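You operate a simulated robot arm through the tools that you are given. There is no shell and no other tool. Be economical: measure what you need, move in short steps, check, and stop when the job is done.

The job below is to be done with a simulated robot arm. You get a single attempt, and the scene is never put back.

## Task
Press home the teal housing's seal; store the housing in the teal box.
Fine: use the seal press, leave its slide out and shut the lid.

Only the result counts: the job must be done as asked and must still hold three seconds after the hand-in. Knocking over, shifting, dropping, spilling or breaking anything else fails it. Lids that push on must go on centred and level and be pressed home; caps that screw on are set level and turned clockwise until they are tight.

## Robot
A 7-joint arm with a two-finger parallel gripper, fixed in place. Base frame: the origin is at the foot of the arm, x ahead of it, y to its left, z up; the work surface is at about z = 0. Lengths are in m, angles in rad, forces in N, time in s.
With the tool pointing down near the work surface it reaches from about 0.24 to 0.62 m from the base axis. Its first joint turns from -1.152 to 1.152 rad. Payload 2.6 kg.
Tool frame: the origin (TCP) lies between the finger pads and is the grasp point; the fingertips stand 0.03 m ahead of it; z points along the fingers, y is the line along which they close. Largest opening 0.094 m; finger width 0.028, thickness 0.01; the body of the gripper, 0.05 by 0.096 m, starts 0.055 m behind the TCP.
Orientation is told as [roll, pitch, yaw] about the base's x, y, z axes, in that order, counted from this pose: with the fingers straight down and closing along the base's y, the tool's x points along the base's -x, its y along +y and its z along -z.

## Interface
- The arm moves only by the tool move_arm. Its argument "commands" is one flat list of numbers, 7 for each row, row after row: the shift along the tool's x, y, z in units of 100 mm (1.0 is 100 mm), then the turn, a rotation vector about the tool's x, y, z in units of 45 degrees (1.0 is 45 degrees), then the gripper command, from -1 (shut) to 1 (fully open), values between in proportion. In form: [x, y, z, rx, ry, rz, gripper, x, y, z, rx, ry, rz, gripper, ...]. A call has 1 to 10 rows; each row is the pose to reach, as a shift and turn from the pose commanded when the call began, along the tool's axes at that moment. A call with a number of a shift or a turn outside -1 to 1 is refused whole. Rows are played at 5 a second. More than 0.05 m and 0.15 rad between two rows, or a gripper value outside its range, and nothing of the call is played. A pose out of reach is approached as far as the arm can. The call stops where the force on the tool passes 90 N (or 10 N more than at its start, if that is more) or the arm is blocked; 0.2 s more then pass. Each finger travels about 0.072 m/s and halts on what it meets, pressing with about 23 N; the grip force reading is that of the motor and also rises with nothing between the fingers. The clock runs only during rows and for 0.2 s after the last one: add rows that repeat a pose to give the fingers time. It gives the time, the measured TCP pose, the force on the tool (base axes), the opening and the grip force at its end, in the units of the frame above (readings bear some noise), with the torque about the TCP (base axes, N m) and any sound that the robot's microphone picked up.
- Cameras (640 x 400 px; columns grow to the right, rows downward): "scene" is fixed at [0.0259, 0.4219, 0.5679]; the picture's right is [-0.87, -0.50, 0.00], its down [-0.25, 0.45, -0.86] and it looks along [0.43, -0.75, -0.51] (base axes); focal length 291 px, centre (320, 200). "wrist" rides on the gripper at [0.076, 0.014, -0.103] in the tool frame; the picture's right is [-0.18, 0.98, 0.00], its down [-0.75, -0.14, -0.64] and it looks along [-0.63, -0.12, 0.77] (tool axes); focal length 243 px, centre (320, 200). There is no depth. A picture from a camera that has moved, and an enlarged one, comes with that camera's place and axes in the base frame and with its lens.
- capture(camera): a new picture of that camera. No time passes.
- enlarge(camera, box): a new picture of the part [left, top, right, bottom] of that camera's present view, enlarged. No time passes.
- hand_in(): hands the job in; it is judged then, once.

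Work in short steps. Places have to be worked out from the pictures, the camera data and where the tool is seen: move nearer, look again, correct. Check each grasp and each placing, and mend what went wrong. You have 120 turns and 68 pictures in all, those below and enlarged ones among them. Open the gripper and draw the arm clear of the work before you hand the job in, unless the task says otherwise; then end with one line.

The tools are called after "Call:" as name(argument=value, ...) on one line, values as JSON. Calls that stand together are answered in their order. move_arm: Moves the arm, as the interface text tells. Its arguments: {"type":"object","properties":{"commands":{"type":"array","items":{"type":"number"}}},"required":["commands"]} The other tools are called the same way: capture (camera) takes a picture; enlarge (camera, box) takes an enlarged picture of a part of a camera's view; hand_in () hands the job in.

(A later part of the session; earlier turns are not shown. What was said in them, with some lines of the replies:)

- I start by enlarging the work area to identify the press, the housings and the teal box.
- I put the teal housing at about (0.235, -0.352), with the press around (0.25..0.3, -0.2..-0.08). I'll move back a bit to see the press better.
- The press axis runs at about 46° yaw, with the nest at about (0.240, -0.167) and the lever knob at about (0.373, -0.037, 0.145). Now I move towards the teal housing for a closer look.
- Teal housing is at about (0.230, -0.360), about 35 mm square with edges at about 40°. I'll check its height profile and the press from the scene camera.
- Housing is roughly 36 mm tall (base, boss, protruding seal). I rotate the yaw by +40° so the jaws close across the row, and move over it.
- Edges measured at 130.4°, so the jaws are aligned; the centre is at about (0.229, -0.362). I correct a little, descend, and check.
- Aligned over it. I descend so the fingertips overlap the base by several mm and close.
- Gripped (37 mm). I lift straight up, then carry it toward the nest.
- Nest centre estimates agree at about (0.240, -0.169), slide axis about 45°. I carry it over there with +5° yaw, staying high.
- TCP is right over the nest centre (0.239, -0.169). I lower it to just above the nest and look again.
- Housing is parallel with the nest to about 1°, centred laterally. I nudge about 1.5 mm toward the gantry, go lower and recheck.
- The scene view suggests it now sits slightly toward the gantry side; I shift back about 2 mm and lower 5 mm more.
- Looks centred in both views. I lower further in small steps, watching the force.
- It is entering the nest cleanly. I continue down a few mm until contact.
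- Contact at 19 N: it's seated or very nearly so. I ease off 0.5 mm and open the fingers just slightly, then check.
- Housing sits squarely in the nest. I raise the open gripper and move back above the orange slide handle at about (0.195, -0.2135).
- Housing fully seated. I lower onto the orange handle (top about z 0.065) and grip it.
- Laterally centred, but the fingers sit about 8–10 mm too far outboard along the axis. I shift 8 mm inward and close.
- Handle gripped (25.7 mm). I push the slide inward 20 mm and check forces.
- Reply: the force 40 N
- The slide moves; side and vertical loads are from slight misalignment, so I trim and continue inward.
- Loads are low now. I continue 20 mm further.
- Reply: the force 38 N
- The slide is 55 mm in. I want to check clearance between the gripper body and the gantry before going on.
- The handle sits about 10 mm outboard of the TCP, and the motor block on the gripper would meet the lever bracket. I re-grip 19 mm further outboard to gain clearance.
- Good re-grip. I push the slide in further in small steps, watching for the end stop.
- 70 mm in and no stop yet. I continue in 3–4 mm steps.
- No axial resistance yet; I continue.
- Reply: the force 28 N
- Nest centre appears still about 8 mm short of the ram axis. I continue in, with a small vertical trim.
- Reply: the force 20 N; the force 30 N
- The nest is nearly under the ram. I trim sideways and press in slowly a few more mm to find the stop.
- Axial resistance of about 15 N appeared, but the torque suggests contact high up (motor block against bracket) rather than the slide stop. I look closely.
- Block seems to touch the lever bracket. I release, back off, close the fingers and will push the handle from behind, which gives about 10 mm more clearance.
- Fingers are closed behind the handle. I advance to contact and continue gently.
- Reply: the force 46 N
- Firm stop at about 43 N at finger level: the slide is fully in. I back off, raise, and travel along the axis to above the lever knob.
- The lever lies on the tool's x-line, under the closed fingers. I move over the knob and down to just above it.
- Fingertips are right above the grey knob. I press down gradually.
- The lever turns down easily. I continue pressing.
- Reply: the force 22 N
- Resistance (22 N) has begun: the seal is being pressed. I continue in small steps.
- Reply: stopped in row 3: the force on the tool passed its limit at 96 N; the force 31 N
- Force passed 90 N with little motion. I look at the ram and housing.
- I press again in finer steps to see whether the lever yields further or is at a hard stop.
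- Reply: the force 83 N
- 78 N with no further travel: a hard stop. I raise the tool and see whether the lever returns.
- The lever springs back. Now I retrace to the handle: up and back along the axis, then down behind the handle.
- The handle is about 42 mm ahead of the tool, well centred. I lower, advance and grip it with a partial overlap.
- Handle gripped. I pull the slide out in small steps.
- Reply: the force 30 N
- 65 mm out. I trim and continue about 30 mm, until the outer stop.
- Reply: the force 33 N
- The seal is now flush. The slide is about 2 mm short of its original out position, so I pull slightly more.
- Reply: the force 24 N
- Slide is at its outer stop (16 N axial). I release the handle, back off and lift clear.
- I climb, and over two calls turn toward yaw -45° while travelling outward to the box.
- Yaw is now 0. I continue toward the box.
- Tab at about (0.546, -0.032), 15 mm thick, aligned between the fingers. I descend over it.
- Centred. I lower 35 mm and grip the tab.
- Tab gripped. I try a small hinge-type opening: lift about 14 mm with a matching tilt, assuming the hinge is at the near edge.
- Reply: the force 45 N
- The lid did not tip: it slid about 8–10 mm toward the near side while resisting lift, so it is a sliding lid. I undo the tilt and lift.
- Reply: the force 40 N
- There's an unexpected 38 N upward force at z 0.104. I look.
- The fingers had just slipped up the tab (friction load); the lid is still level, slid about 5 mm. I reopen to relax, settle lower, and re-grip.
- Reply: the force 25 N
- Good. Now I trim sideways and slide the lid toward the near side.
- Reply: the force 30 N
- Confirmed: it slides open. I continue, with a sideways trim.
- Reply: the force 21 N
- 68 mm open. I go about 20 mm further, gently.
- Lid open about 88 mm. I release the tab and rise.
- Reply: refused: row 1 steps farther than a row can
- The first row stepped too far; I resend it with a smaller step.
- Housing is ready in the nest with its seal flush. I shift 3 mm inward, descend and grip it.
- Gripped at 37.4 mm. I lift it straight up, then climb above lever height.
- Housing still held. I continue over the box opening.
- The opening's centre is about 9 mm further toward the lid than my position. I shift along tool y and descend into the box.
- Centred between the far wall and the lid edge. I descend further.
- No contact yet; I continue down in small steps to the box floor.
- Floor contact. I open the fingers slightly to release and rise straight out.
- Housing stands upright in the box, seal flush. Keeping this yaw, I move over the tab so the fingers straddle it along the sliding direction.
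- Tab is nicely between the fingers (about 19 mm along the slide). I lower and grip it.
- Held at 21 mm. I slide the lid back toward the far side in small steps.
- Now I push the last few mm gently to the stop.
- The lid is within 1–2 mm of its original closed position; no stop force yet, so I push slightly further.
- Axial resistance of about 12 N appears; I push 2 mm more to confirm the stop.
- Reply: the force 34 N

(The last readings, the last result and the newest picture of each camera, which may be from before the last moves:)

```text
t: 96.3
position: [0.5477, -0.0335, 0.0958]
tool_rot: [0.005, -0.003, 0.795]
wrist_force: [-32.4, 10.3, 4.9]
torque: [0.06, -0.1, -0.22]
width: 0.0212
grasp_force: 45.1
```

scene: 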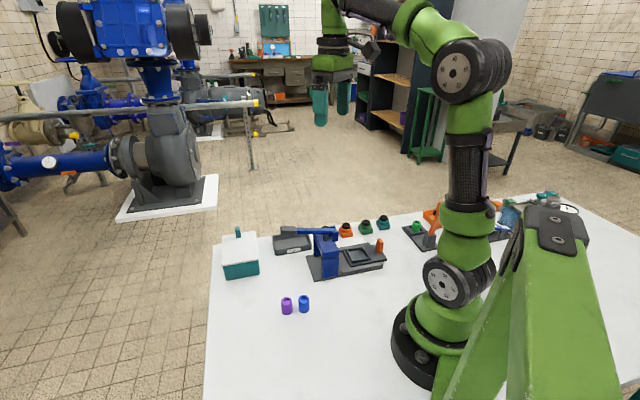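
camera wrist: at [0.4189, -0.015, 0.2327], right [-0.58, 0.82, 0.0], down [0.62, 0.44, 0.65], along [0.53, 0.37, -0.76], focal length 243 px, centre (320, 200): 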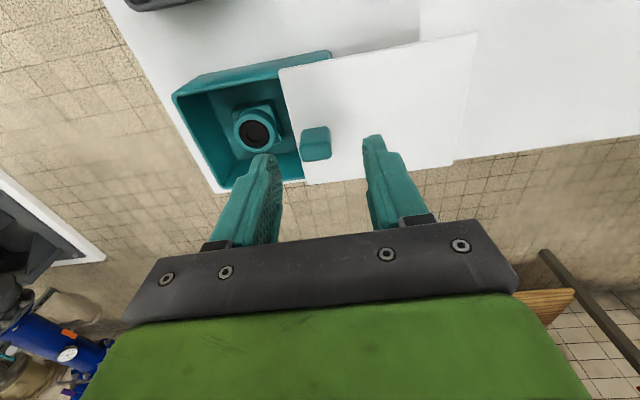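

Hard stop (about 30 N axial, no movement): the lid is shut. I relax, open and draw the arm up clear.

Call:
move_arm(commands=[0, 0.02, 0, 0, 0, 0, -0.8, 0, 0.02, 0, 0, 0, 0, -0.2, 0, 0.02, 0, 0, 0, 0, 0.1, 0, 0.02, 0, 0, 0, 0, 0.1, 0, 0.02, -0.3, 0, 0, 0, 0.1, 0, 0.02, -0.65, 0, 0, 0, 0.1, 0, 0.02, -1, 0, 0, 0, 0.1, 0, 0.02, -1, 0, 0, 0, 0.1])

Call:
move_arm(commands=[0, 0, -0.4, 0, 0, 0, 0.5, 0.3, 0, -0.6, 0, 0, 0, 1, 0.7, 0, -0.6, 0, 0, 0, 1, 1, 0, -0.6, 0, 0, 0, 1, 1, 0, -0.6, 0, 0, 0, 1])

Call:
enlarge(camera="scene", box=[200, 190, 420, 328])

```text
t: 98.1
position: [0.5477, -0.0349, 0.1975]
tool_rot: [-0.003, -0.003, 0.798]
wrist_force: [-0.6, 0.1, -0.1]
torque: [0.0, 0.02, -0.02]
width: 0.0516
grasp_force: 0.1
```

```text
t: 99.3
position: [0.4782, -0.1064, 0.2553]
tool_rot: [-0.002, -0.004, 0.8]
wrist_force: [0.0, 0.6, 0.0]
torque: [0.0, 0.0, 0.04]
width: 0.0941
grasp_force: 0.1
```

```text
2.90 times, centred on (310, 259) of scene
camera zoom: at [0.0259, 0.4219, 0.5679], right [-0.87, -0.5, 0.0], down [-0.25, 0.45, -0.86], along [0.43, -0.75, -0.51], focal length 843 px, centre (349, 29)
```

zoom: 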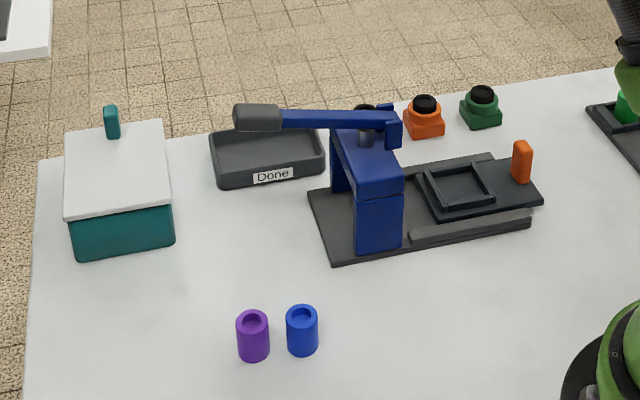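

The scene matches the start apart from the stored housing: lid shut, slide out, lever up, nothing else shifted. I hand in.

Call:
hand_in()

```text
The job is handed in.
```

I pressed the teal housing's seal flush in the seal press and stored the housing upright in the teal box. The box lid is shut, the press slide is out, and I've handed the job in.
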